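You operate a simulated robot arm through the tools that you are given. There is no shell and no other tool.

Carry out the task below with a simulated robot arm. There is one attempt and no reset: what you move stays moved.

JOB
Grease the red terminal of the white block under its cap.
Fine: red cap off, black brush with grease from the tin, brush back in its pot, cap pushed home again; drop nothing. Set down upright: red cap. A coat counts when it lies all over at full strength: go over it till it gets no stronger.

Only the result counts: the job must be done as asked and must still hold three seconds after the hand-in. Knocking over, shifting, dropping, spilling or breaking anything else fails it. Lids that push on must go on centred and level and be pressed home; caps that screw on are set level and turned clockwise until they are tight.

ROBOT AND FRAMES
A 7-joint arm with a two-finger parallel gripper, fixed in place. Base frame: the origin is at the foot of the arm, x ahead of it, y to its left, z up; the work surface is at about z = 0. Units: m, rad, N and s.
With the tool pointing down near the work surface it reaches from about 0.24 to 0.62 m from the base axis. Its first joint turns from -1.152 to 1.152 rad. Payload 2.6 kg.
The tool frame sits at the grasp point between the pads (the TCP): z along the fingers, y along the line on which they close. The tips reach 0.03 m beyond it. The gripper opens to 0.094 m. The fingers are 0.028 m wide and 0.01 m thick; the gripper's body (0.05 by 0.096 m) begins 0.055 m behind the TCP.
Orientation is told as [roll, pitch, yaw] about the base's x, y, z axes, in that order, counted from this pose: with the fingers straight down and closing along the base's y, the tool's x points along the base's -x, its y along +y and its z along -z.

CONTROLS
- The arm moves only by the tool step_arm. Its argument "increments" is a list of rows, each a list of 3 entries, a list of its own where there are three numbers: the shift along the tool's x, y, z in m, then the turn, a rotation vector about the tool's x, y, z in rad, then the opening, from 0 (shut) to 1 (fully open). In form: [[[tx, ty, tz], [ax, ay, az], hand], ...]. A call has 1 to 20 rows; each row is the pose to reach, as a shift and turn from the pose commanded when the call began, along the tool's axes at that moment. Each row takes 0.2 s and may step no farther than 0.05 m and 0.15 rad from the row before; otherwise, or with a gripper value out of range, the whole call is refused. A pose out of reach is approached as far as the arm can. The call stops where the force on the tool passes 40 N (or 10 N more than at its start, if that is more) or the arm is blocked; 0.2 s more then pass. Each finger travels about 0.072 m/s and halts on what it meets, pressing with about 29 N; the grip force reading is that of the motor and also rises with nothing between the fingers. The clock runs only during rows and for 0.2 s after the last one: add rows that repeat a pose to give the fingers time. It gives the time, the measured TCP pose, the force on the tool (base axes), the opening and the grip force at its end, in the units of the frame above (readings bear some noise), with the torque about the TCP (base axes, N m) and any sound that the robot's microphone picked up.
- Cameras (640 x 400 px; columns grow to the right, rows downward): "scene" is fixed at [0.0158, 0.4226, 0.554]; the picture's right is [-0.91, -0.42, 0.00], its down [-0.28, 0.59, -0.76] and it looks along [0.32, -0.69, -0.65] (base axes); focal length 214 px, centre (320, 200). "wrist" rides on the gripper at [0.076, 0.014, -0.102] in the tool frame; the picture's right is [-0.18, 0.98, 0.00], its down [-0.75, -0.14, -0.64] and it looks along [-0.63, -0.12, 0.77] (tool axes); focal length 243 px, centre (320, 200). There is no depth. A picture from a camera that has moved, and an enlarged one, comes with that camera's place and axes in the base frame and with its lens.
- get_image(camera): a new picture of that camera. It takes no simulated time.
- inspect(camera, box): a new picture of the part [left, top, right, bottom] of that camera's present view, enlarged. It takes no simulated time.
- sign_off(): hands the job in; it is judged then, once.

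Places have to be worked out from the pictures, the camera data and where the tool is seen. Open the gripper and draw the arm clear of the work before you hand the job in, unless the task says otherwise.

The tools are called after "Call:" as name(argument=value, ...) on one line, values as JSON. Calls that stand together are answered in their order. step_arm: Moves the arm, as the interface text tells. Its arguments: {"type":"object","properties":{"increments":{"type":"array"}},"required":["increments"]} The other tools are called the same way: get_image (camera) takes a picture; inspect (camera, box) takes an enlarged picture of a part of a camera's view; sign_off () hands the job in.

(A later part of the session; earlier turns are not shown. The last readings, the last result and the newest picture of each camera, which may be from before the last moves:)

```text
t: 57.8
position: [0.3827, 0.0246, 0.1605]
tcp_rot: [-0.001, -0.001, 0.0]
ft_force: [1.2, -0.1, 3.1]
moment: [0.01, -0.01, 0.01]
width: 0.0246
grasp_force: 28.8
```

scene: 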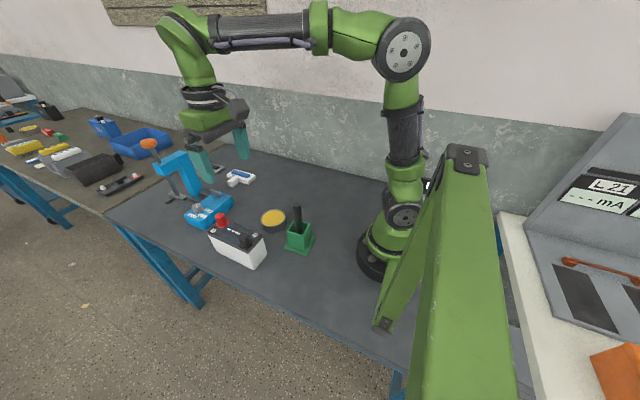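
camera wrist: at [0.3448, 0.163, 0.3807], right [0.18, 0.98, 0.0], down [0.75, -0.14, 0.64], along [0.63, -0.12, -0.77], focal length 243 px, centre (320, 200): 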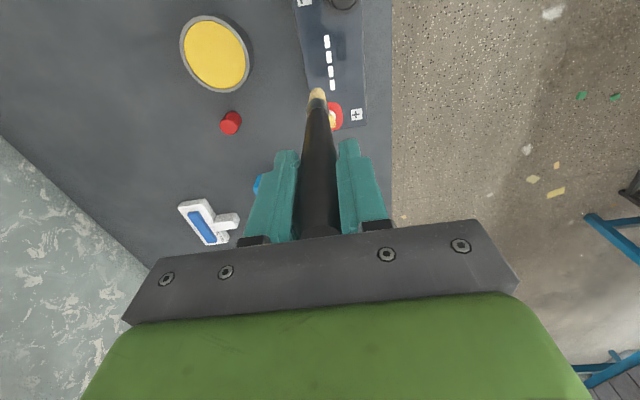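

Light contact with the grease (3 N). I press half a millimetre for a moment, then lift and return toward the terminal.

Call:
step_arm(increments=[[[0, 0, 0.0006], [0, 0, 0], 0.05], [[0, 0, 0.0006], [0, 0, 0], 0.05], [[0, 0, 0.0006], [0, 0, 0], 0.05], [[0, 0, -0.02], [0, 0, 0], 0.05], [[0, 0, -0.065], [0, 0, 0], 0.05], [[0, 0, -0.11], [0, 0, 0], 0.05], [[-0.025, 0.04, -0.12], [0, 0, 0], 0.05], [[-0.05, 0.08, -0.12], [0, 0, 0], 0.05], [[-0.079, 0.1195, -0.12], [0, 0, 0], 0.05], [[-0.079, 0.1195, -0.1], [0, 0, 0], 0.05], [[-0.079, 0.1195, -0.085], [0, 0, 0], 0.05], [[-0.079, 0.1195, -0.085], [0, 0, 0], 0.05]])

Call:
inspect(camera="wrist", box=[300, 65, 345, 115])

Call:
inspect(camera="scene", box=[210, 195, 245, 230])

```text
t: 60.4
position: [0.4624, 0.1431, 0.2469]
tcp_rot: [0.001, 0.001, 0.0]
ft_force: [1.0, -0.4, 0.0]
moment: [0.01, -0.01, 0.01]
width: 0.0242
grasp_force: 28.8
```

```text
8.00 times, centred on (322, 90) of wrist
camera zoom: at [0.3866, 0.1568, 0.3489], right [0.18, 0.98, 0.0], down [0.75, -0.14, 0.64], along [0.63, -0.12, -0.77], focal length 1941 px, centre (300, 1080)
```

zoom: 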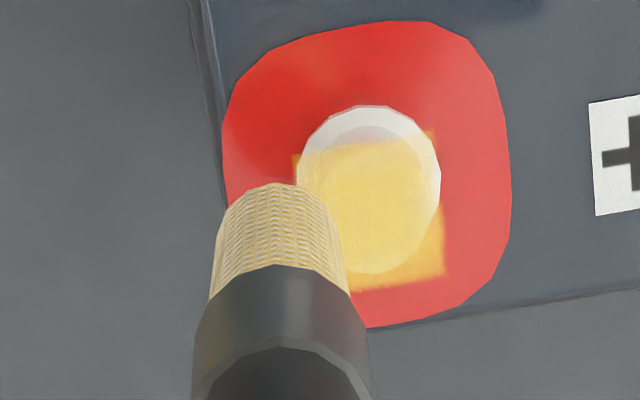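

```text
11.43 times, centred on (228, 212) of scene
camera zoom: at [0.0158, 0.4226, 0.554], right [-0.91, -0.42, 0.0], down [-0.28, 0.59, -0.76], along [0.32, -0.69, -0.65], focal length 2451 px, centre (1377, 57)
```

zoom: 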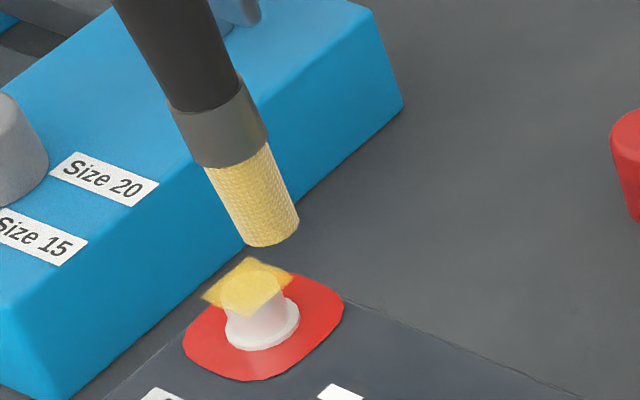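

The tip is ~11 mm short in y relative to the pad. I shift and lower to near contact.

Call:
step_arm(increments=[[[-0.002, 0.011, 0], [0, 0, 0], 0.05], [[-0.002, 0.011, 0.006], [0, 0, 0], 0.05], [[-0.002, 0.011, 0.009], [0, 0, 0], 0.05], [[-0.002, 0.011, 0.01], [0, 0, 0], 0.05], [[-0.002, 0.011, 0.01], [0, 0, 0], 0.05]])

Call:
inspect(camera="wrist", box=[300, 65, 345, 115])

Call:
inspect(camera="scene", box=[210, 195, 245, 230])

```text
t: 61.6
position: [0.4656, 0.1547, 0.236]
tcp_rot: [0.0, -0.002, -0.001]
ft_force: [0.2, -0.1, -0.2]
moment: [-0.02, 0.0, 0.0]
width: 0.0246
grasp_force: 29.2
```

```text
8.00 times, centred on (322, 90) of wrist
camera zoom: at [0.3882, 0.1686, 0.3373], right [0.18, 0.98, 0.0], down [0.75, -0.14, 0.64], along [0.63, -0.12, -0.77], focal length 1941 px, centre (300, 1080)
```

zoom: 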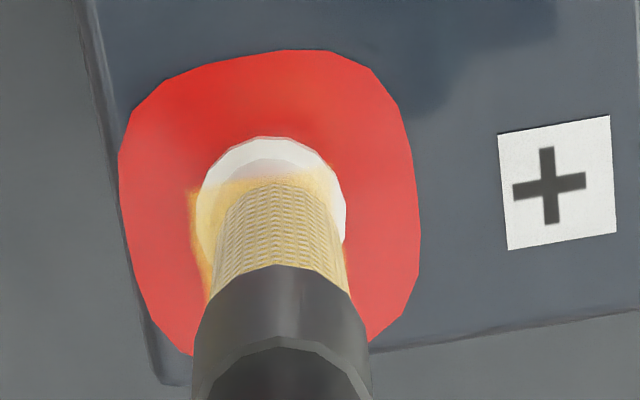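

```text
11.43 times, centred on (228, 212) of scene
camera zoom: at [0.0158, 0.4226, 0.554], right [-0.91, -0.42, 0.0], down [-0.28, 0.59, -0.76], along [0.32, -0.69, -0.65], focal length 2451 px, centre (1377, 57)
```

zoom: 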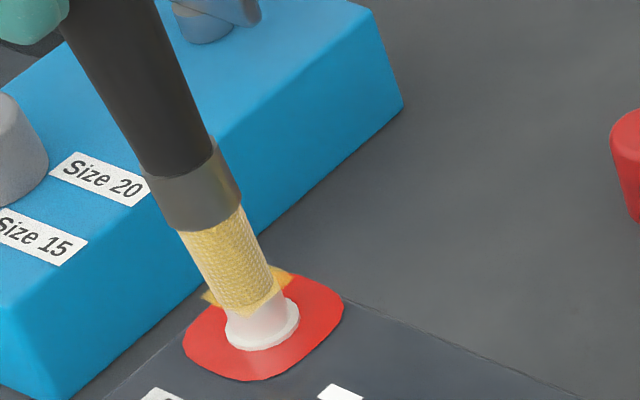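

Well aligned and just at the surface. I press in small steps.

Call:
step_arm(increments=[[[0, 0, 0.0008], [0, 0, 0], 0.05], [[0, 0, 0.0016], [0, 0, 0], 0.05], [[0, 0, 0.0016], [0, 0, 0], 0.05]])

```text
t: 62.4
position: [0.4642, 0.1537, 0.2348]
tcp_rot: [0.001, -0.002, 0.0]
ft_force: [-1.2, -0.6, 11.2]
moment: [-0.08, 0.28, 0.02]
width: 0.0244
grasp_force: 28.8
```

11 N contact. I dab firmly at the centre and at ±4 mm offsets around it, lifting between dabs to avoid tilting the brush.

Call:
step_arm(increments=[[[0, 0, -0.003], [0, 0, 0], 0.05], [[0.004, 0.004, -0.003], [0, 0, 0], 0.05], [[0.004, 0.004, 0.0], [0, 0, 0], 0.05], [[0.004, 0.004, 0.0], [0, 0, 0], 0.05], [[0.004, 0.004, -0.003], [0, 0, 0], 0.05], [[0.004, -0.004, -0.003], [0, 0, 0], 0.05], [[0.004, -0.004, 0.0], [0, 0, 0], 0.05], [[0.004, -0.004, 0.0], [0, 0, 0], 0.05], [[0.004, -0.004, -0.003], [0, 0, 0], 0.05], [[-0.004, -0.004, -0.003], [0, 0, 0], 0.05], [[-0.004, -0.004, 0.0], [0, 0, 0], 0.05], [[-0.004, -0.004, 0.0], [0, 0, 0], 0.05], [[-0.004, -0.004, -0.003], [0, 0, 0], 0.05], [[-0.004, 0.004, -0.003], [0, 0, 0], 0.05], [[-0.004, 0.004, 0.0], [0, 0, 0], 0.05], [[-0.004, 0.004, 0.0], [0, 0, 0], 0.05], [[-0.004, 0.004, -0.003], [0, 0, 0], 0.05], [[0, 0, -0.003], [0, 0, 0], 0.05], [[0, 0, 0.0], [0, 0, 0], 0.05], [[0, 0, 0.0], [0, 0, 0], 0.05]])

Call:
inspect(camera="wrist", box=[300, 65, 345, 115])

```text
t: 66.6
position: [0.4631, 0.1549, 0.2346]
tcp_rot: [0.001, -0.002, 0.0]
ft_force: [-1.5, 0.4, 5.5]
moment: [0.03, 0.13, -0.03]
width: 0.0246
grasp_force: 28.9
```

```text
8.00 times, centred on (322, 90) of wrist
camera zoom: at [0.3874, 0.1682, 0.3361], right [0.18, 0.98, 0.0], down [0.75, -0.14, 0.64], along [0.63, -0.12, -0.77], focal length 1941 px, centre (300, 1080)
```

zoom: 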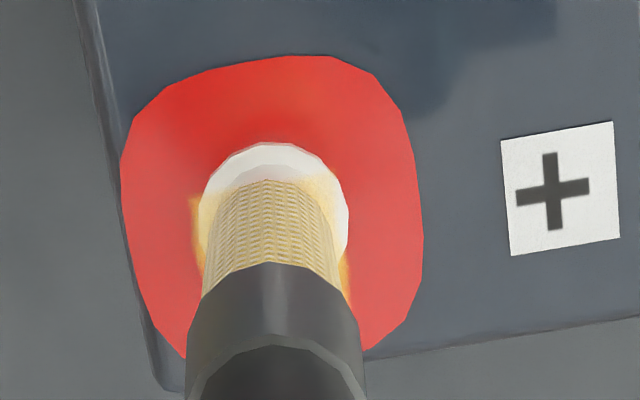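

Contact still holds at 5.5 N. I add small strokes while touching, then lift aside to compare the coat.

Call:
step_arm(increments=[[[0.003, 0, 0.0003], [0, 0, 0], 0.05], [[0.004, 0.002, 0.0003], [0, 0, 0], 0.05], [[0.0, 0.003, 0.0003], [0, 0, 0], 0.05], [[-0.004, 0.003, 0.0003], [0, 0, 0], 0.05], [[-0.004, 0, 0.0003], [0, 0, 0], 0.05], [[-0.004, -0.003, 0.0003], [0, 0, 0], 0.05], [[0, -0.003, 0.0003], [0, 0, 0], 0.05], [[0.004, -0.003, 0.0003], [0, 0, 0], 0.05], [[0.002, 0, 0.0003], [0, 0, 0], 0.05], [[0, 0, 0.0003], [0, 0, 0], 0.05]])

Call:
step_arm(increments=[[[0, 0, -0.02], [0, 0, 0], 0.05], [[0.01, -0.01, -0.045], [0, 0, 0], 0.05], [[0.04, -0.03, -0.045], [0, 0, 0], 0.05], [[0.069, -0.0515, -0.0466], [0, 0, 0], 0.05], [[0.069, -0.0515, -0.0466], [0, 0, 0], 0.05]])

Call:
inspect(camera="wrist", box=[353, 113, 387, 147])

Call:
inspect(camera="scene", box=[218, 208, 240, 232])

Call:
inspect(camera="scene", box=[190, 130, 330, 270])

```text
t: 68.8
position: [0.4638, 0.1557, 0.2335]
tcp_rot: [0.001, 0.003, 0.0]
ft_force: [-3.4, 0.8, 7.8]
moment: [0.07, 0.41, -0.01]
width: 0.0244
grasp_force: 28.7
```

```text
t: 70.0
position: [0.3948, 0.1018, 0.2788]
tcp_rot: [0.0, -0.001, -0.001]
ft_force: [0.2, -0.3, 0.5]
moment: [-0.02, -0.03, -0.03]
width: 0.0242
grasp_force: 28.6
```

```text
11.76 times, centred on (370, 130) of wrist
camera zoom: at [0.3185, 0.1155, 0.3808], right [0.18, 0.98, 0.0], down [0.75, -0.14, 0.64], along [0.63, -0.12, -0.77], focal length 2854 px, centre (-268, 1024)
```

zoom: 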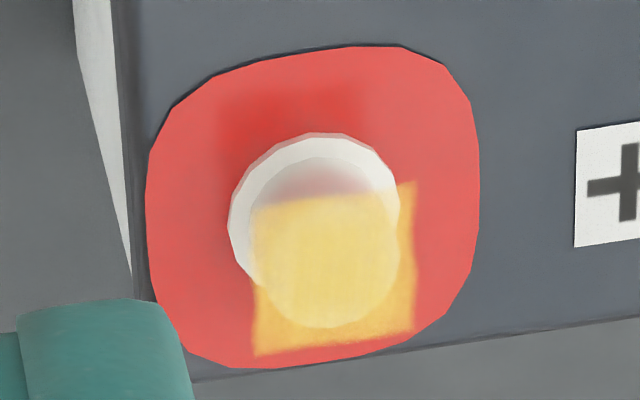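

```text
16.00 times, centred on (229, 220) of scene
camera zoom: at [0.0158, 0.4226, 0.554], right [-0.91, -0.42, 0.0], down [-0.28, 0.59, -0.76], along [0.32, -0.69, -0.65], focal length 3432 px, centre (1776, -120)
```

zoom: 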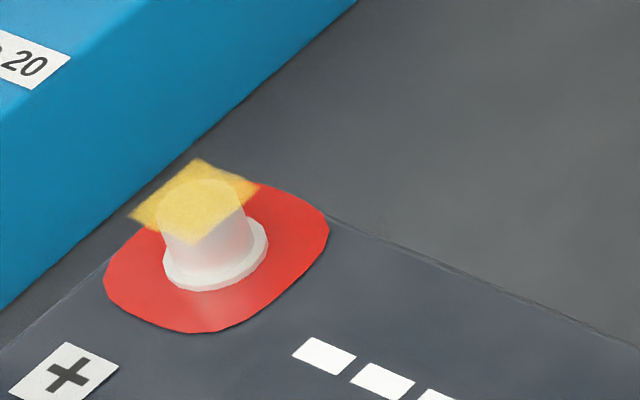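

```text
2.86 times, centred on (260, 200) of scene
camera zoom: at [0.0158, 0.4226, 0.554], right [-0.91, -0.42, 0.0], down [-0.28, 0.59, -0.76], along [0.32, -0.69, -0.65], focal length 613 px, centre (491, 200)
```

zoom: 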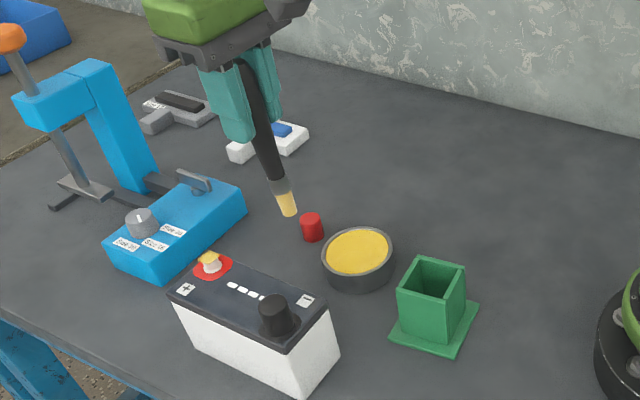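

The coat is unchanged after re-dipping and going over it again, so it is at full strength and even. I now carry the brush to hover above its pot.

Call:
step_arm(increments=[[[0.03, -0.012, 0], [0, 0, 0], 0.05], [[0.065, -0.024, 0], [0, 0, 0], 0.05], [[0.1, -0.034, 0], [0, 0, 0], 0.05], [[0.1335, -0.0423, 0], [0, 0, 0], 0.05], [[0.1335, -0.0423, 0.03], [0, 0, 0], 0.05], [[0.1335, -0.0423, 0.04], [0, 0, 0], 0.05], [[0.1335, -0.0423, 0.04], [0, 0, 0], 0.05]])

Call:
inspect(camera="wrist", box=[260, 20, 380, 240])

Call:
inspect(camera="scene", box=[265, 160, 345, 260])

```text
t: 71.6
position: [0.2624, 0.0604, 0.2391]
tcp_rot: [0.002, 0.0, 0.0]
ft_force: [-0.1, 0.3, -0.4]
moment: [-0.03, 0.0, 0.04]
width: 0.0239
grasp_force: 28.4
```

```text
1.82 times, centred on (320, 130) of wrist
camera zoom: at [0.1858, 0.0746, 0.3414], right [0.18, 0.98, 0.0], down [0.75, -0.14, 0.64], along [0.63, -0.12, -0.77], focal length 441 px, centre (320, 327)
```

zoom: 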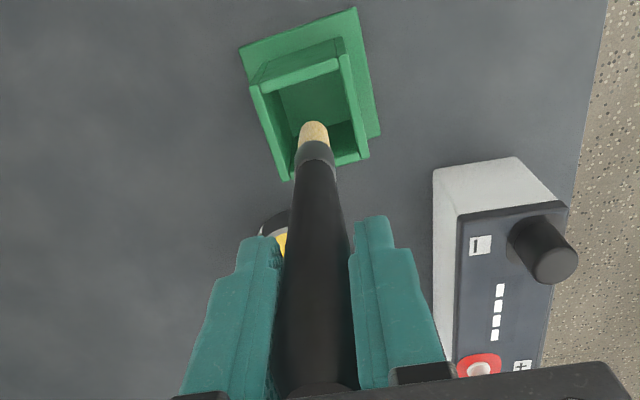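

```text
4.00 times, centred on (305, 210) of scene
camera zoom: at [0.0158, 0.4226, 0.554], right [-0.91, -0.42, 0.0], down [-0.28, 0.59, -0.76], along [0.32, -0.69, -0.65], focal length 858 px, centre (380, 160)
```

zoom: 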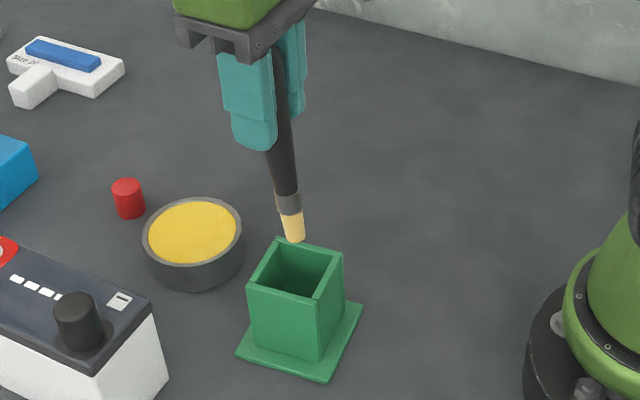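

The tip is centred over the pot opening, but the brush leans ~0.08 rad in x. I rotate the tool by -0.08 rad about y (compensating x by 10 mm) so the brush hangs vertical.

Call:
step_arm(increments=[[[0.005, 0, 0], [0, -0.04, 0], 0.05], [[0.01, 0, 0], [0, -0.08, 0], 0.05], [[0.01, 0, 0], [0, -0.08, 0], 0.05]])

Call:
inspect(camera="wrist", box=[260, 20, 380, 240])

Call:
inspect(camera="scene", box=[265, 160, 345, 260])

```text
t: 72.4
position: [0.2512, 0.0607, 0.2401]
tcp_rot: [0.0, -0.08, 0.002]
ft_force: [0.5, -0.1, -0.3]
moment: [0.01, 0.03, -0.04]
width: 0.0246
grasp_force: 28.5
```

```text
1.82 times, centred on (320, 130) of wrist
camera zoom: at [0.1676, 0.0749, 0.3355], right [0.18, 0.98, 0.02], down [0.7, -0.14, 0.7], along [0.69, -0.12, -0.71], focal length 441 px, centre (320, 327)
```

zoom: 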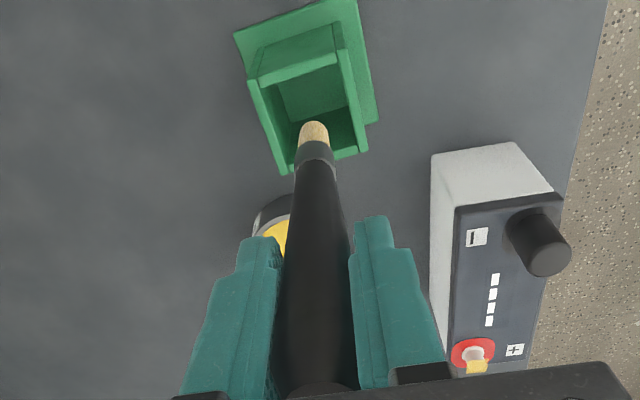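

```text
4.00 times, centred on (305, 210) of scene
camera zoom: at [0.0158, 0.4226, 0.554], right [-0.91, -0.42, 0.0], down [-0.28, 0.59, -0.76], along [0.32, -0.69, -0.65], focal length 858 px, centre (380, 160)
```

zoom: 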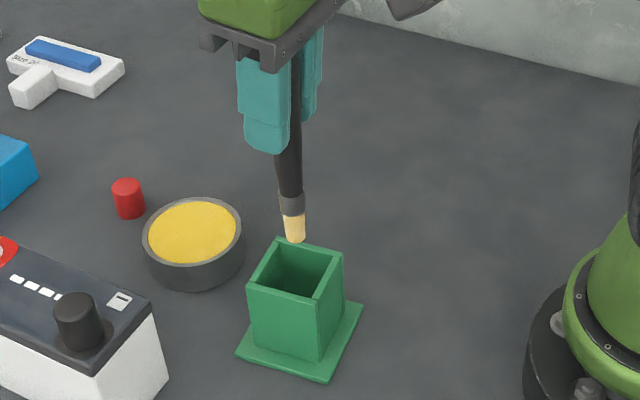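

The brush now hangs vertical over the opening. I descend straight down in base z (tool x·0.08 correction) partway into the pot and check.

Call:
step_arm(increments=[[[0.0016, 0, 0.02], [0, 0, 0], 0.05], [[0.0032, 0, 0.04], [0, 0, 0], 0.05], [[0.0044, 0, 0.055], [0, 0, 0], 0.05], [[0.0044, 0, 0.055], [0, 0, 0], 0.05]])

Call:
inspect(camera="wrist", box=[260, 20, 380, 240])

Call:
inspect(camera="scene", box=[265, 170, 345, 260])

```text
t: 73.4
position: [0.2521, 0.0604, 0.1838]
tcp_rot: [0.003, -0.081, 0.0]
ft_force: [0.0, -0.4, -0.6]
moment: [0.01, 0.03, -0.03]
width: 0.0244
grasp_force: 28.7
```

```text
1.82 times, centred on (320, 130) of wrist
camera zoom: at [0.1685, 0.0745, 0.2795], right [0.18, 0.98, 0.02], down [0.7, -0.14, 0.7], along [0.69, -0.12, -0.71], focal length 441 px, centre (320, 327)
```

zoom: 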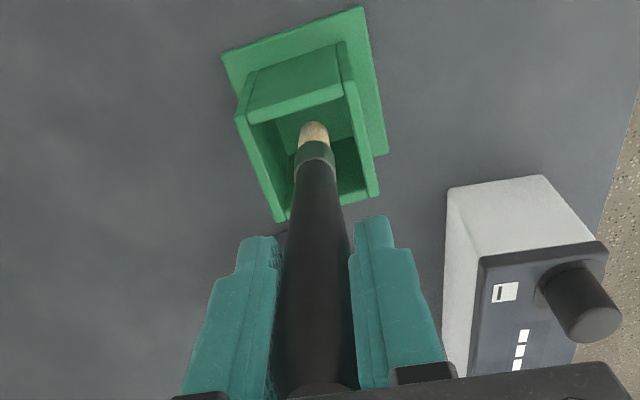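

```text
4.44 times, centred on (305, 215) of scene
camera zoom: at [0.0158, 0.4226, 0.554], right [-0.91, -0.42, 0.0], down [-0.28, 0.59, -0.76], along [0.32, -0.69, -0.65], focal length 953 px, centre (387, 133)
```

zoom: 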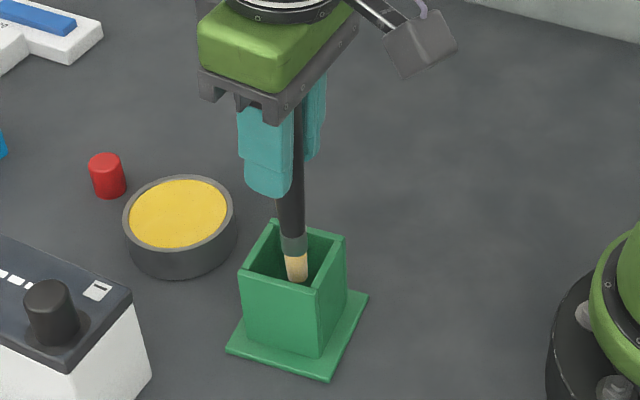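

The tip has entered the pot centrally with no contact. I continue down to near the floor.

Call:
step_arm(increments=[[[0.0012, 0, 0.015], [0, 0, 0], 0.05], [[0.0024, 0, 0.03], [0, 0, 0], 0.05], [[0.0028, 0, 0.035], [0, 0, 0], 0.05], [[0.0028, 0, 0.035], [0, 0, 0], 0.05]])

Call:
inspect(camera="scene", box=[265, 170, 345, 260])

Call:
inspect(camera="wrist", box=[260, 20, 380, 240])

```text
t: 74.4
position: [0.2519, 0.0611, 0.1489]
tcp_rot: [-0.001, -0.081, 0.0]
ft_force: [-0.5, -0.6, 0.2]
moment: [-0.02, 0.03, -0.01]
width: 0.0244
grasp_force: 29.4
```

```text
4.44 times, centred on (305, 215) of scene
camera zoom: at [0.0158, 0.4226, 0.554], right [-0.91, -0.42, 0.0], down [-0.28, 0.59, -0.76], along [0.32, -0.69, -0.65], focal length 953 px, centre (387, 133)
```

zoom: 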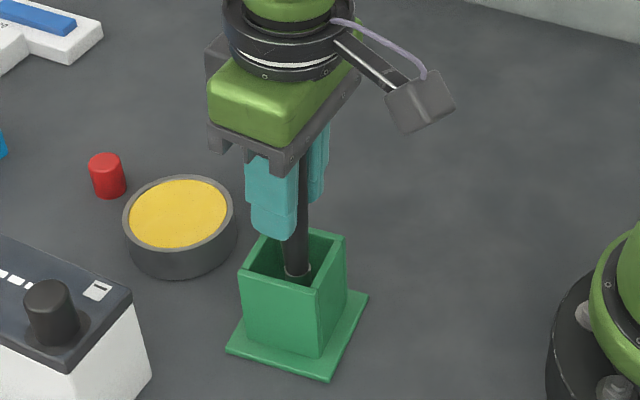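

```text
1.82 times, centred on (320, 130) of wrist
camera zoom: at [0.1674, 0.0752, 0.2442], right [0.18, 0.98, 0.02], down [0.7, -0.14, 0.7], along [0.69, -0.12, -0.71], focal length 441 px, centre (320, 327)
```

zoom: 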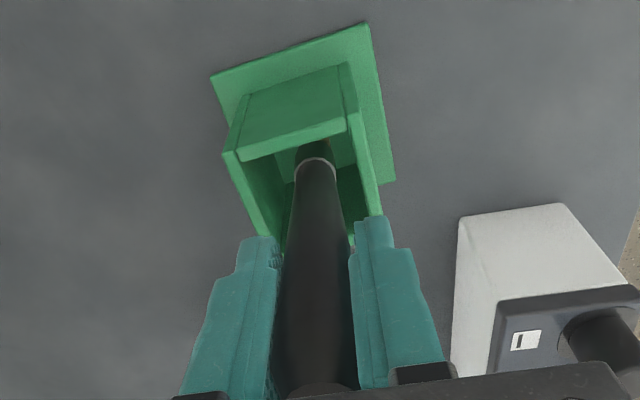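

No contact yet; I lower a few more millimetres to find the floor of the pot.

Call:
step_arm(increments=[[[0.0002, 0, 0.002], [0, 0, 0], 0.05], [[0.0003, 0, 0.004], [0, 0, 0], 0.05], [[0.0003, 0, 0.004], [0, 0, 0], 0.05]])

```text
t: 75.2
position: [0.2507, 0.0619, 0.1443]
tcp_rot: [0.001, -0.082, 0.0]
ft_force: [1.0, 0.0, -0.1]
moment: [-0.02, 0.0, 0.0]
width: 0.0242
grasp_force: 29.2
```

Call:
step_arm(increments=[[[0.0001, 0, 0.001], [0, 0, 0], 0.05], [[0.0002, 0, 0.002], [0, 0, 0], 0.05], [[0.0002, 0, 0.002], [0, 0, 0], 0.05]])

```text
t: 76.0
position: [0.2506, 0.0603, 0.1436]
tcp_rot: [0.0, -0.079, 0.0]
ft_force: [-0.5, -0.1, -0.6]
moment: [0.0, -0.03, -0.03]
width: 0.0243
grasp_force: 29.1
```

Still free at z≈0.144; I go down another 2 mm.

Call:
step_arm(increments=[[[0.0001, 0, 0.001], [0, 0, 0], 0.05], [[0.0002, 0, 0.002], [0, 0, 0], 0.05], [[0.0002, 0, 0.002], [0, 0, 0], 0.05]])

Call:
inspect(camera="scene", box=[275, 190, 325, 250])

```text
t: 76.8
position: [0.2513, 0.0618, 0.1415]
tcp_rot: [0.0, -0.081, 0.001]
ft_force: [-0.8, -0.1, -0.8]
moment: [-0.02, 0.0, -0.01]
width: 0.0243
grasp_force: 29.2
```

```text
6.67 times, centred on (300, 220) of scene
camera zoom: at [0.0158, 0.4226, 0.554], right [-0.91, -0.42, 0.0], down [-0.28, 0.59, -0.76], along [0.32, -0.69, -0.65], focal length 1430 px, centre (453, 67)
```

zoom: 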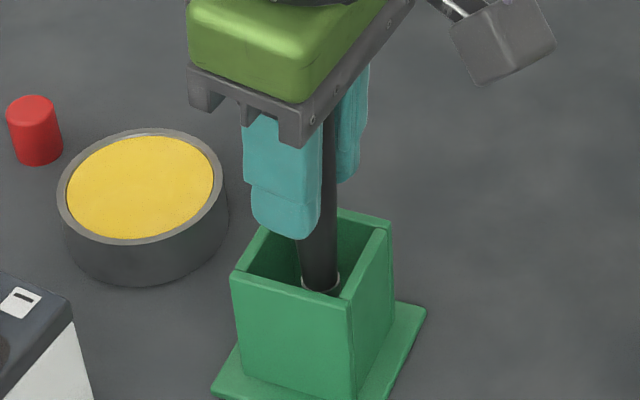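

Fingertips still well above the rim. I continue with 3 mm more in fine steps.

Call:
step_arm(increments=[[[0.0001, 0, 0.001], [0, 0, 0], 0.05], [[0.0002, 0, 0.002], [0, 0, 0], 0.05], [[0.0002, 0, 0.003], [0, 0, 0], 0.05], [[0.0002, 0, 0.003], [0, 0, 0], 0.05]])

```text
t: 77.8
position: [0.2517, 0.0614, 0.1382]
tcp_rot: [0.0, -0.081, -0.001]
ft_force: [0.4, -0.3, -0.1]
moment: [-0.01, 0.02, 0.02]
width: 0.0242
grasp_force: 29.6
```

Call:
step_arm(increments=[[[0.0001, 0, 0.001], [0, 0, 0], 0.05], [[0.0002, 0, 0.002], [0, 0, 0], 0.05], [[0.0002, 0, 0.003], [0, 0, 0], 0.05], [[0.0002, 0, 0.003], [0, 0, 0], 0.05]])

Call:
inspect(camera="wrist", box=[260, 20, 380, 240])

Call:
inspect(camera="scene", box=[275, 190, 325, 250])

```text
t: 78.8
position: [0.2509, 0.0613, 0.135]
tcp_rot: [-0.001, -0.079, 0.0]
ft_force: [0.8, 0.0, -0.4]
moment: [0.02, 0.0, 0.04]
width: 0.0242
grasp_force: 28.7
```

```text
1.82 times, centred on (320, 130) of wrist
camera zoom: at [0.167, 0.0748, 0.2309], right [0.18, 0.98, 0.02], down [0.7, -0.14, 0.7], along [0.69, -0.12, -0.71], focal length 441 px, centre (320, 327)
```

zoom: 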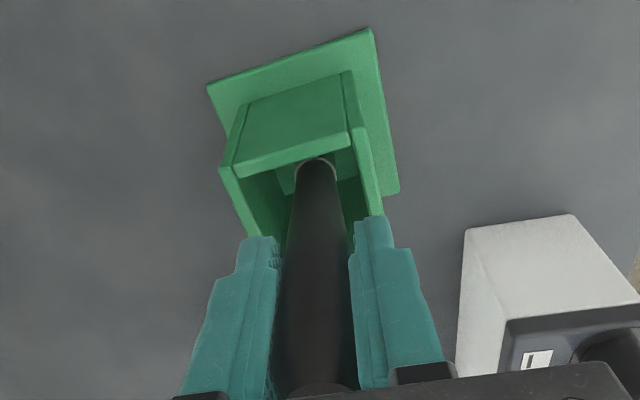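

```text
6.67 times, centred on (300, 220) of scene
camera zoom: at [0.0158, 0.4226, 0.554], right [-0.91, -0.42, 0.0], down [-0.28, 0.59, -0.76], along [0.32, -0.69, -0.65], focal length 1430 px, centre (453, 67)
```

zoom: 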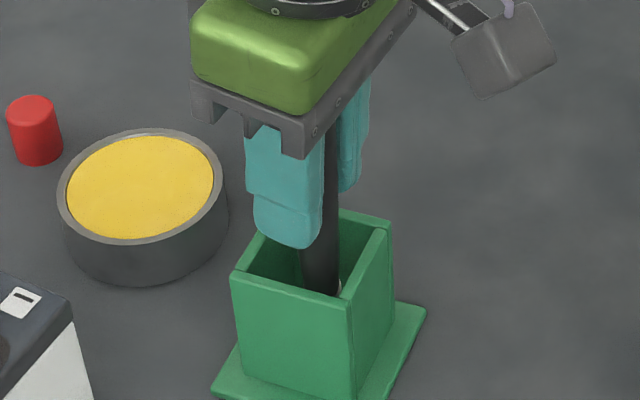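

The ferrule is now nearly at its original depth in the pot. I continue in 1 mm steps.

Call:
step_arm(increments=[[[0.0001, 0, 0.001], [0, 0, 0], 0.05], [[0.0002, 0, 0.002], [0, 0, 0], 0.05], [[0.0002, 0, 0.002], [0, 0, 0], 0.05]])

```text
t: 79.6
position: [0.2525, 0.0603, 0.1341]
tcp_rot: [0.001, -0.078, 0.0]
ft_force: [-1.7, -0.3, 0.3]
moment: [0.0, 0.0, -0.05]
width: 0.0242
grasp_force: 28.8
```

Call:
step_arm(increments=[[[0.0001, 0, 0.001], [0, 0, 0], 0.05], [[0.0002, 0, 0.002], [0, 0, 0], 0.05], [[0.0002, 0, 0.002], [0, 0, 0], 0.05]])

```text
t: 80.4
position: [0.2504, 0.0623, 0.1314]
tcp_rot: [0.0, -0.081, -0.002]
ft_force: [0.2, 0.3, -0.7]
moment: [0.04, 0.01, 0.02]
width: 0.0245
grasp_force: 29.0
```

Call:
step_arm(increments=[[[0.0001, 0, 0.001], [0, 0, 0], 0.05], [[0.0002, 0, 0.002], [0, 0, 0], 0.05], [[0.0002, 0, 0.002], [0, 0, 0], 0.05]])

Call:
inspect(camera="scene", box=[275, 190, 325, 250])

Call:
inspect(camera="wrist", box=[260, 50, 380, 220])

```text
t: 81.2
position: [0.2519, 0.0608, 0.1297]
tcp_rot: [0.002, -0.084, -0.001]
ft_force: [-1.8, -0.1, 22.5]
moment: [0.01, 0.22, -0.03]
width: 0.024
grasp_force: 29.3
```

```text
6.67 times, centred on (300, 220) of scene
camera zoom: at [0.0158, 0.4226, 0.5541], right [-0.91, -0.42, 0.0], down [-0.28, 0.59, -0.76], along [0.32, -0.69, -0.65], focal length 1430 px, centre (453, 67)
```

zoom: 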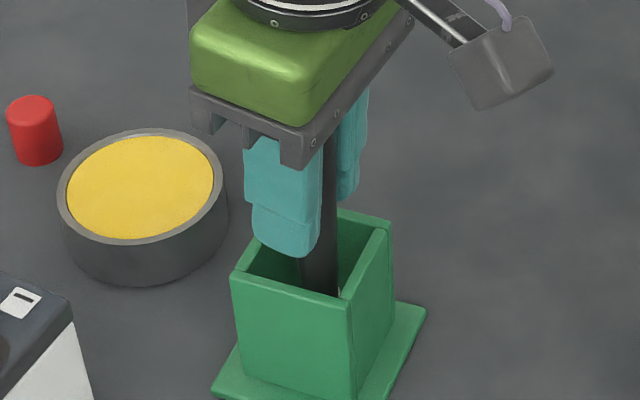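

```text
2.35 times, centred on (320, 135) of wrist
camera zoom: at [0.1675, 0.0753, 0.2254], right [0.18, 0.98, 0.02], down [0.7, -0.14, 0.7], along [0.69, -0.12, -0.71], focal length 571 px, centre (320, 353)
```

zoom: 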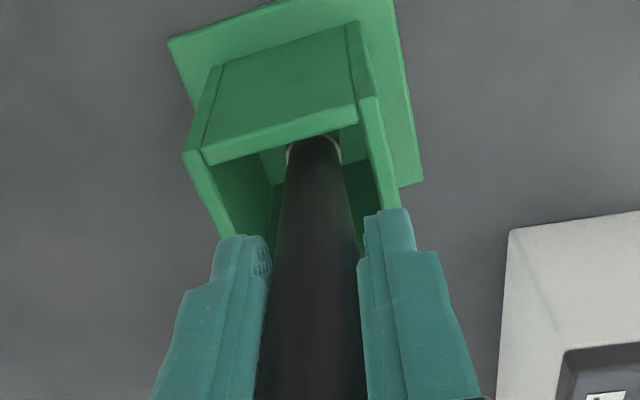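

The brush now rests on the pot floor (22 N); the rim is at z≈0.08, below the fingertips at 0.10. I ease off until the load is small.

Call:
step_arm(increments=[[[-0.0001, 0, -0.001], [0, 0, 0], 0.05], [[-0.0002, 0, -0.002], [0, 0, 0], 0.05], [[-0.0002, 0, -0.002], [0, 0, 0], 0.05]])

```text
t: 82.0
position: [0.2507, 0.0601, 0.1301]
tcp_rot: [0.001, -0.078, 0.001]
ft_force: [1.1, 0.8, 1.4]
moment: [-0.01, -0.09, 0.01]
width: 0.0244
grasp_force: 28.9
```

Load is ~1 N with the brush at the floor. I open the fingers gradually.

Call:
step_arm(increments=[[[0, 0, 0], [0, 0, 0], 0.3], [[0, 0, 0], [0, 0, 0], 0.4], [[0, 0, 0], [0, 0, 0], 0.5], [[0, 0, 0], [0, 0, 0], 0.55], [[0, 0, 0], [0, 0, 0], 0.55]])

Call:
get_image(camera="wrist")

Call:
inspect(camera="scene", box=[275, 180, 335, 250])

```text
t: 83.2
position: [0.2515, 0.0609, 0.1305]
tcp_rot: [0.0, -0.08, 0.002]
ft_force: [-0.2, 0.7, 0.6]
moment: [0.01, 0.02, -0.02]
width: 0.0516
grasp_force: 0.1
```

```text
taken
camera wrist: at [0.1674, 0.0748, 0.2264], right [0.18, 0.98, 0.02], down [0.7, -0.14, 0.7], along [0.69, -0.12, -0.71], focal length 243 px, centre (320, 200)
```

wrist: 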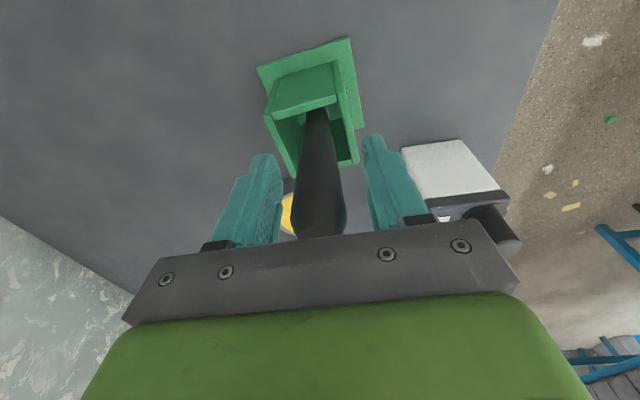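

```text
5.71 times, centred on (305, 215) of scene
camera zoom: at [0.0158, 0.4226, 0.554], right [-0.91, -0.42, 0.0], down [-0.28, 0.59, -0.76], along [0.32, -0.69, -0.65], focal length 1226 px, centre (406, 114)
```

zoom: 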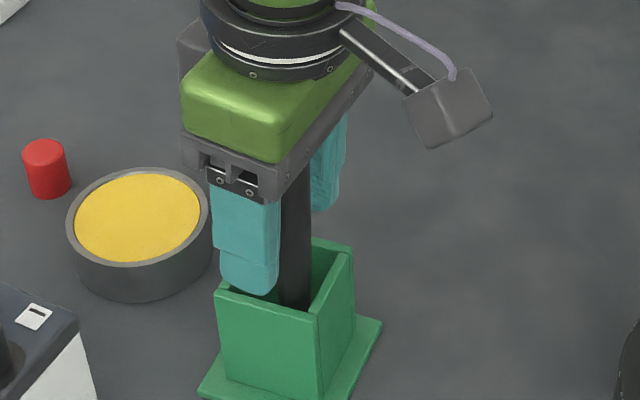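

The brush stands free in the pot. I retract straight up, then level the tool.

Call:
step_arm(increments=[[[0, 0, 0], [0, 0, 0], 0.7], [[-0.0016, 0, -0.02], [0, 0, 0], 0.7], [[-0.0048, 0, -0.06], [0, 0, 0], 0.7], [[-0.008, 0, -0.1], [0, 0, 0], 0.7], [[-0.0096, 0, -0.12], [0, 0, 0], 0.7], [[-0.0096, 0, -0.12], [0, 0.08, 0], 0.7], [[-0.0096, 0, -0.12], [0, 0.08, 0], 0.7]])

Call:
inspect(camera="scene", box=[190, 150, 340, 280])

Call:
get_image(camera="wrist")

```text
t: 84.8
position: [0.2497, 0.0605, 0.2522]
tcp_rot: [0.001, 0.001, 0.0]
ft_force: [0.4, -0.4, 0.4]
moment: [-0.03, 0.03, 0.0]
width: 0.0657
grasp_force: 0.0
```

```text
3.08 times, centred on (265, 215) of scene
camera zoom: at [0.0158, 0.4226, 0.554], right [-0.91, -0.42, 0.0], down [-0.28, 0.59, -0.76], along [0.32, -0.69, -0.65], focal length 660 px, centre (489, 154)
```

zoom: 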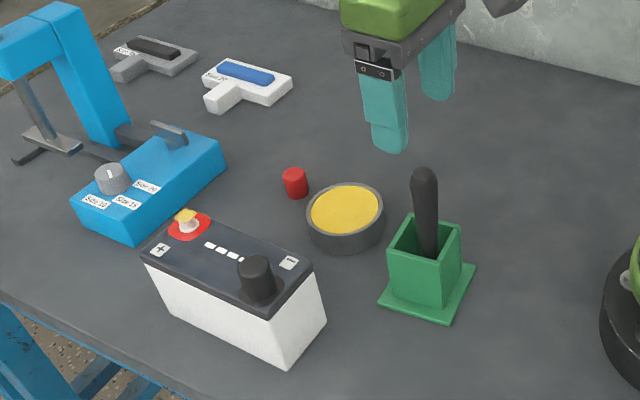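

```text
taken
camera wrist: at [0.1738, 0.075, 0.3545], right [0.18, 0.98, 0.0], down [0.75, -0.14, 0.64], along [0.63, -0.12, -0.77], focal length 243 px, centre (320, 200)
```

wrist: 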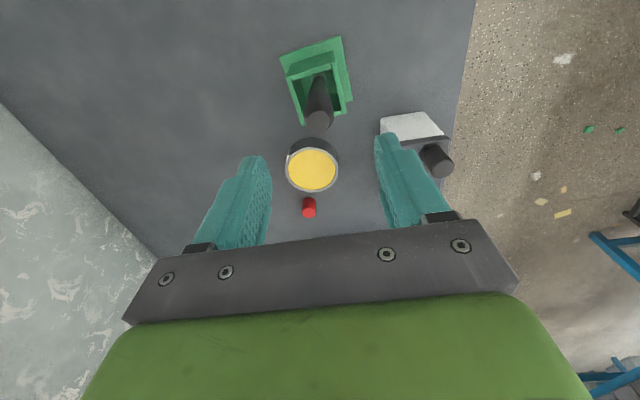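

The brush stands upright in its pot. Next I return above the red cap at (0.459, 0.0), stopping at z≈0.12 to check alignment.

Call:
step_arm(increments=[[[-0.04, -0.012, 0], [0, 0, 0], 0.8], [[-0.08, -0.024, 0], [0, 0, 0], 0.8], [[-0.12, -0.036, 0], [0, 0, 0], 0.8], [[-0.165, -0.048, 0], [0, 0, 0], 0.8], [[-0.208, -0.0612, 0], [0, 0, 0], 0.8], [[-0.208, -0.0612, 0.045], [0, 0, 0], 0.8], [[-0.208, -0.0612, 0.09], [0, 0, 0], 0.8], [[-0.208, -0.0612, 0.13], [0, 0, 0], 0.8], [[-0.208, -0.0612, 0.13], [0, 0, 0], 0.8]])

Call:
get_image(camera="wrist")

Call:
inspect(camera="scene", box=[190, 150, 340, 280])

```text
t: 86.8
position: [0.4613, 0.0002, 0.1208]
tcp_rot: [0.001, 0.0, 0.0]
ft_force: [0.3, 0.4, 0.0]
moment: [-0.02, -0.01, 0.02]
width: 0.0754
grasp_force: 0.0
```

```text
taken
camera wrist: at [0.3837, 0.0133, 0.2226], right [0.18, 0.98, 0.0], down [0.75, -0.14, 0.64], along [0.63, -0.12, -0.77], focal length 243 px, centre (320, 200)
```

wrist: 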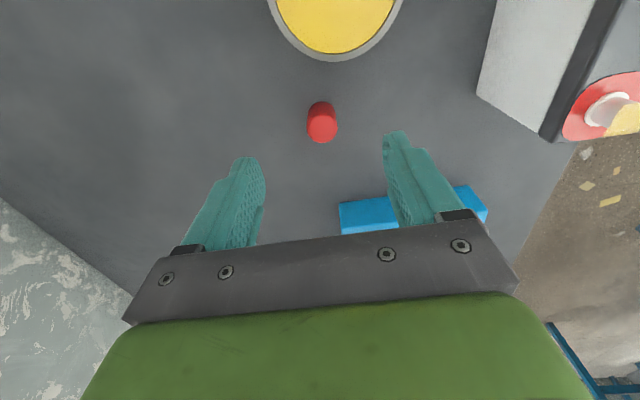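

```text
3.08 times, centred on (265, 215) of scene
camera zoom: at [0.0158, 0.4226, 0.554], right [-0.91, -0.42, 0.0], down [-0.28, 0.59, -0.76], along [0.32, -0.69, -0.65], focal length 660 px, centre (489, 154)
```

zoom: 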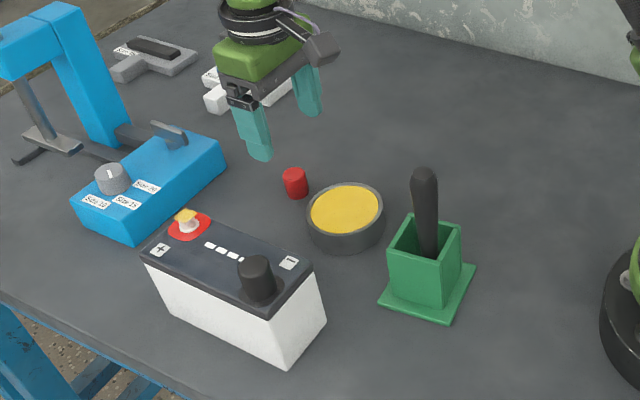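

The cap stands centred below. I lower to the same grip height as before (TCP z≈0.0435).

Call:
step_arm(increments=[[[0, 0, 0.03], [0, 0, 0], 0.8], [[0, 0, 0.06], [0, 0, 0], 0.8], [[0, 0, 0.075], [0, 0, 0], 0.8], [[0, 0, 0.079], [0, 0, 0], 0.8], [[0, 0, 0.079], [0, 0, 0], 0.8]])

Call:
inspect(camera="wrist", box=[240, 80, 400, 220])

```text
t: 88.0
position: [0.4591, -0.0012, 0.043]
tcp_rot: [0.001, 0.0, 0.0]
ft_force: [0.4, -0.2, 0.5]
moment: [-0.01, 0.02, 0.04]
width: 0.0753
grasp_force: 0.0
```

```text
2.86 times, centred on (320, 150) of wrist
camera zoom: at [0.3832, 0.0128, 0.1452], right [0.18, 0.98, 0.0], down [0.75, -0.14, 0.64], along [0.63, -0.12, -0.77], focal length 693 px, centre (320, 343)
```

zoom: 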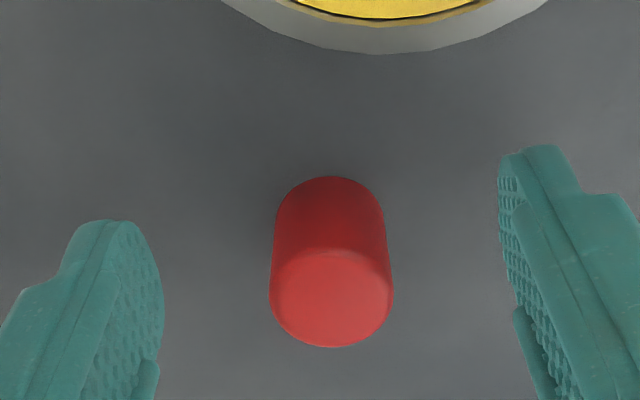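

The view matches the release pose. I close on the cap.

Call:
step_arm(increments=[[[0, 0, 0], [0, 0, 0], 0.55], [[0, 0, 0], [0, 0, 0], 0.4], [[0, 0, 0], [0, 0, 0], 0.3], [[0, 0, 0], [0, 0, 0], 0.15], [[0, 0, 0], [0, 0, 0], 0.1], [[0, 0, 0], [0, 0, 0], 0.1]])

Call:
inspect(camera="wrist", box=[260, 100, 380, 220])

```text
t: 89.4
position: [0.4597, -0.0012, 0.0434]
tcp_rot: [0.0, 0.0, -0.001]
ft_force: [-0.8, -0.3, -0.3]
moment: [-0.01, 0.0, -0.03]
width: 0.0249
grasp_force: 28.6
```

```text
3.33 times, centred on (320, 160) of wrist
camera zoom: at [0.3832, 0.0128, 0.1454], right [0.18, 0.98, 0.0], down [0.75, -0.14, 0.64], along [0.63, -0.12, -0.77], focal length 809 px, centre (320, 333)
```

zoom: 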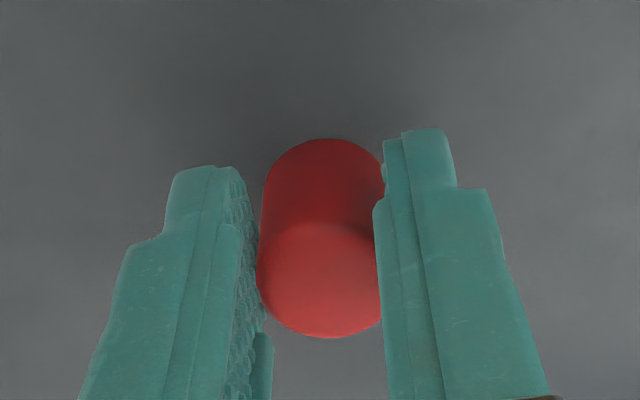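

The cap is gripped (24.9 mm, 29 N). I lift and carry it above the terminal, stopping with the cap bottom just over the post.

Call:
step_arm(increments=[[[0, 0, -0.02], [0, 0, 0], 0.1], [[0, 0, -0.06], [0, 0, 0], 0.1], [[0, 0, -0.11], [0, 0, 0], 0.1], [[0, 0, -0.155], [0, 0, 0], 0.1], [[0.004, 0.04, -0.155], [0, 0, 0], 0.1], [[0.008, 0.08, -0.155], [0, 0, 0], 0.1], [[0.012, 0.12, -0.155], [0, 0, 0], 0.1], [[0.012, 0.153, -0.155], [0, 0, 0], 0.1], [[0.012, 0.153, -0.13], [0, 0, 0], 0.1], [[0.012, 0.153, -0.118], [0, 0, 0], 0.1], [[0.012, 0.153, -0.118], [0, 0, 0], 0.1]])

Call:
inspect(camera="wrist", box=[260, 70, 380, 220])

Call:
inspect(camera="scene", box=[200, 190, 250, 240])

```text
t: 91.8
position: [0.4463, 0.1525, 0.1615]
tcp_rot: [0.004, 0.001, -0.001]
ft_force: [-0.8, 1.4, -0.7]
moment: [-0.01, -0.01, -0.01]
width: 0.0247
grasp_force: 28.8
```

```text
2.67 times, centred on (320, 145) of wrist
camera zoom: at [0.3706, 0.1671, 0.2624], right [0.18, 0.98, 0.0], down [0.75, -0.14, 0.64], along [0.63, -0.12, -0.77], focal length 647 px, centre (320, 347)
```

zoom: 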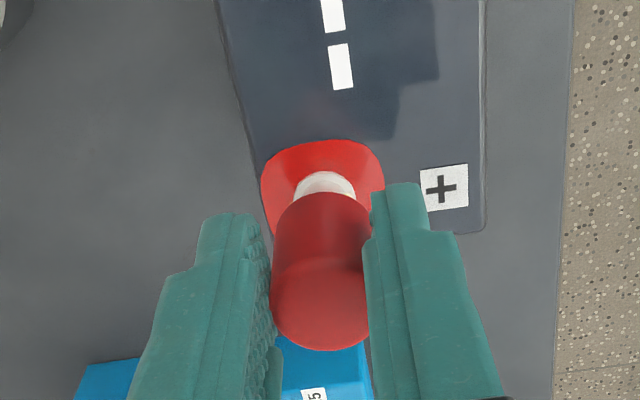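

```text
8.00 times, centred on (225, 215) of scene
camera zoom: at [0.0158, 0.4226, 0.554], right [-0.91, -0.42, 0.0], down [-0.28, 0.59, -0.76], along [0.32, -0.69, -0.65], focal length 1716 px, centre (1080, 80)
```

zoom: 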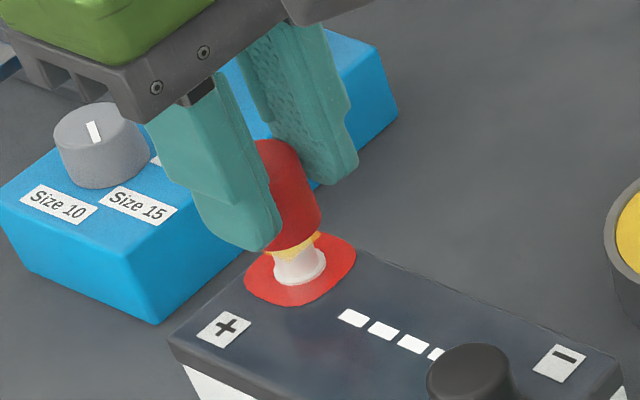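

The cap is coaxial with the post as it was just after removal. I lower in small steps and watch for side forces.

Call:
step_arm(increments=[[[0, 0, 0.004], [0, 0, 0], 0.1], [[0, 0, 0.008], [0, 0, 0], 0.1], [[0, 0, 0.011], [0, 0, 0], 0.1], [[0, 0, 0.014], [0, 0, 0], 0.1], [[0, 0, 0.014], [0, 0, 0], 0.1]])

Call:
inspect(camera="scene", box=[200, 190, 250, 240])

Call:
inspect(camera="wrist", box=[260, 70, 380, 220])

```text
t: 93.0
position: [0.4485, 0.1534, 0.1452]
tcp_rot: [0.001, -0.001, 0.0]
ft_force: [0.4, 1.0, -0.6]
moment: [0.04, -0.02, -0.03]
width: 0.0247
grasp_force: 28.9
```

```text
8.00 times, centred on (225, 215) of scene
camera zoom: at [0.0158, 0.4226, 0.554], right [-0.91, -0.42, 0.0], down [-0.28, 0.59, -0.76], along [0.32, -0.69, -0.65], focal length 1716 px, centre (1080, 80)
```

zoom: 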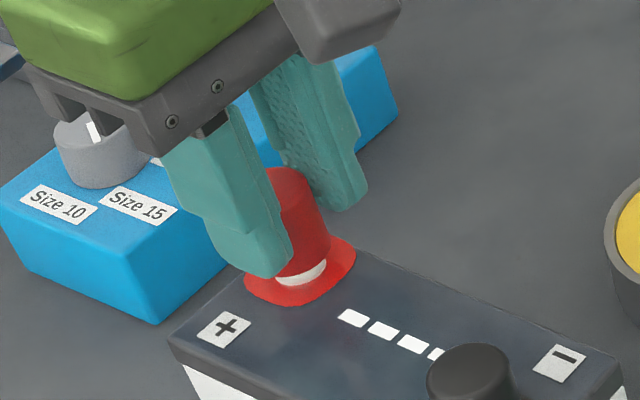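

```text
2.67 times, centred on (320, 145) of wrist
camera zoom: at [0.3716, 0.1666, 0.2482], right [0.18, 0.98, 0.0], down [0.75, -0.14, 0.64], along [0.63, -0.12, -0.77], focal length 647 px, centre (320, 347)
```

zoom: 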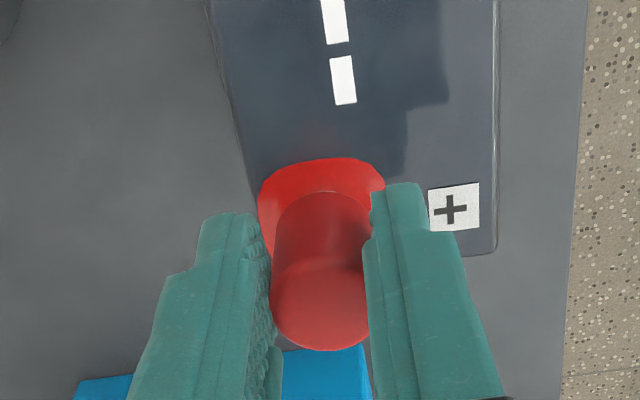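

The cap has slid over the post with no side force. I continue down to press it home.

Call:
step_arm(increments=[[[0, 0, 0.003], [0, 0, 0], 0.1], [[0, 0, 0.006], [0, 0, 0], 0.1], [[0, 0, 0.008], [0, 0, 0], 0.1], [[0, 0, 0.0095], [0, 0, 0], 0.1], [[0, 0, 0.0095], [0, 0, 0], 0.1]])

Call:
inspect(camera="scene", box=[200, 190, 250, 240])

```text
t: 94.2
position: [0.448, 0.1535, 0.1384]
tcp_rot: [0.0, -0.004, -0.002]
ft_force: [-7.5, -3.6, 24.5]
moment: [-0.16, 0.19, -0.05]
width: 0.0247
grasp_force: 29.1
```

```text
8.00 times, centred on (225, 215) of scene
camera zoom: at [0.0157, 0.4226, 0.5541], right [-0.91, -0.42, 0.0], down [-0.28, 0.59, -0.76], along [0.32, -0.69, -0.65], focal length 1716 px, centre (1080, 80)
```

zoom: 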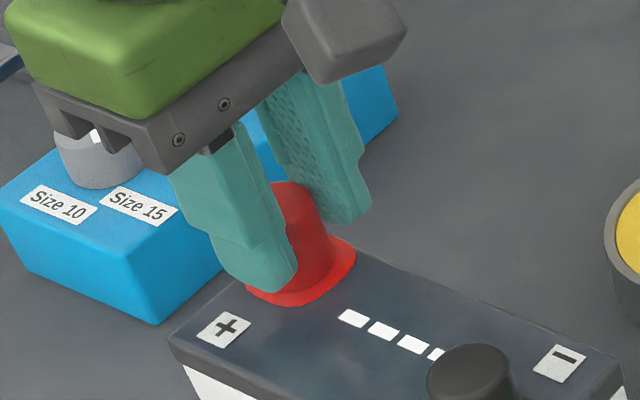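

24 N of seating resistance with the cap down on the ring. I ease x/y slightly toward the reaction and press a bit harder.

Call:
step_arm(increments=[[[0.0005, -0.0002, 0.0003], [0, 0, 0], 0.1], [[0.0005, -0.0002, 0.001], [0, 0, 0], 0.1], [[0.0005, -0.0002, 0.0015], [0, 0, 0], 0.1], [[0.0005, -0.0002, 0.0015], [0, 0, 0], 0.1]])

Call:
inspect(camera="scene", box=[215, 205, 245, 235])

Call:
inspect(camera="wrist", box=[260, 90, 380, 220])

```text
t: 95.2
position: [0.4489, 0.1529, 0.1386]
tcp_rot: [0.002, -0.006, 0.0]
ft_force: [4.5, -1.3, 25.1]
moment: [-0.05, -0.4, -0.03]
width: 0.0245
grasp_force: 29.2
```

```text
13.33 times, centred on (230, 220) of scene
camera zoom: at [0.0157, 0.4226, 0.5541], right [-0.91, -0.42, 0.0], down [-0.28, 0.59, -0.76], along [0.32, -0.69, -0.65], focal length 2860 px, centre (1520, -67)
```

zoom: 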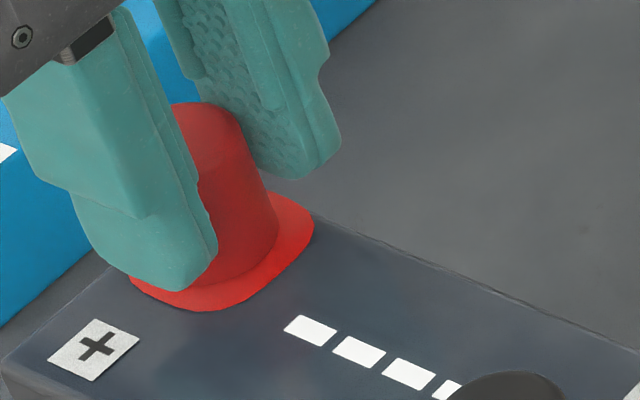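

```text
3.08 times, centred on (320, 155) of wrist
camera zoom: at [0.3717, 0.1664, 0.2393], right [0.18, 0.98, 0.0], down [0.75, -0.14, 0.65], along [0.64, -0.12, -0.76], focal length 746 px, centre (320, 338)
```

zoom: 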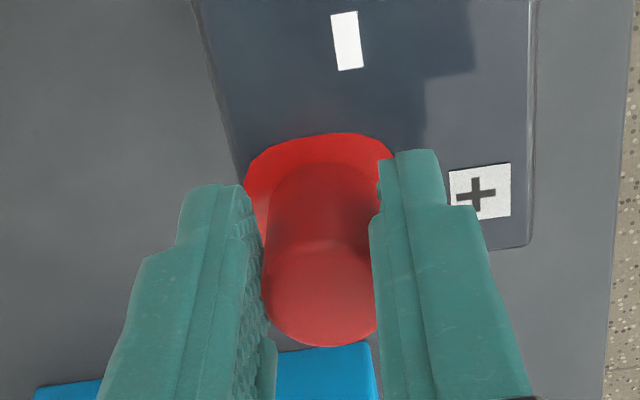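

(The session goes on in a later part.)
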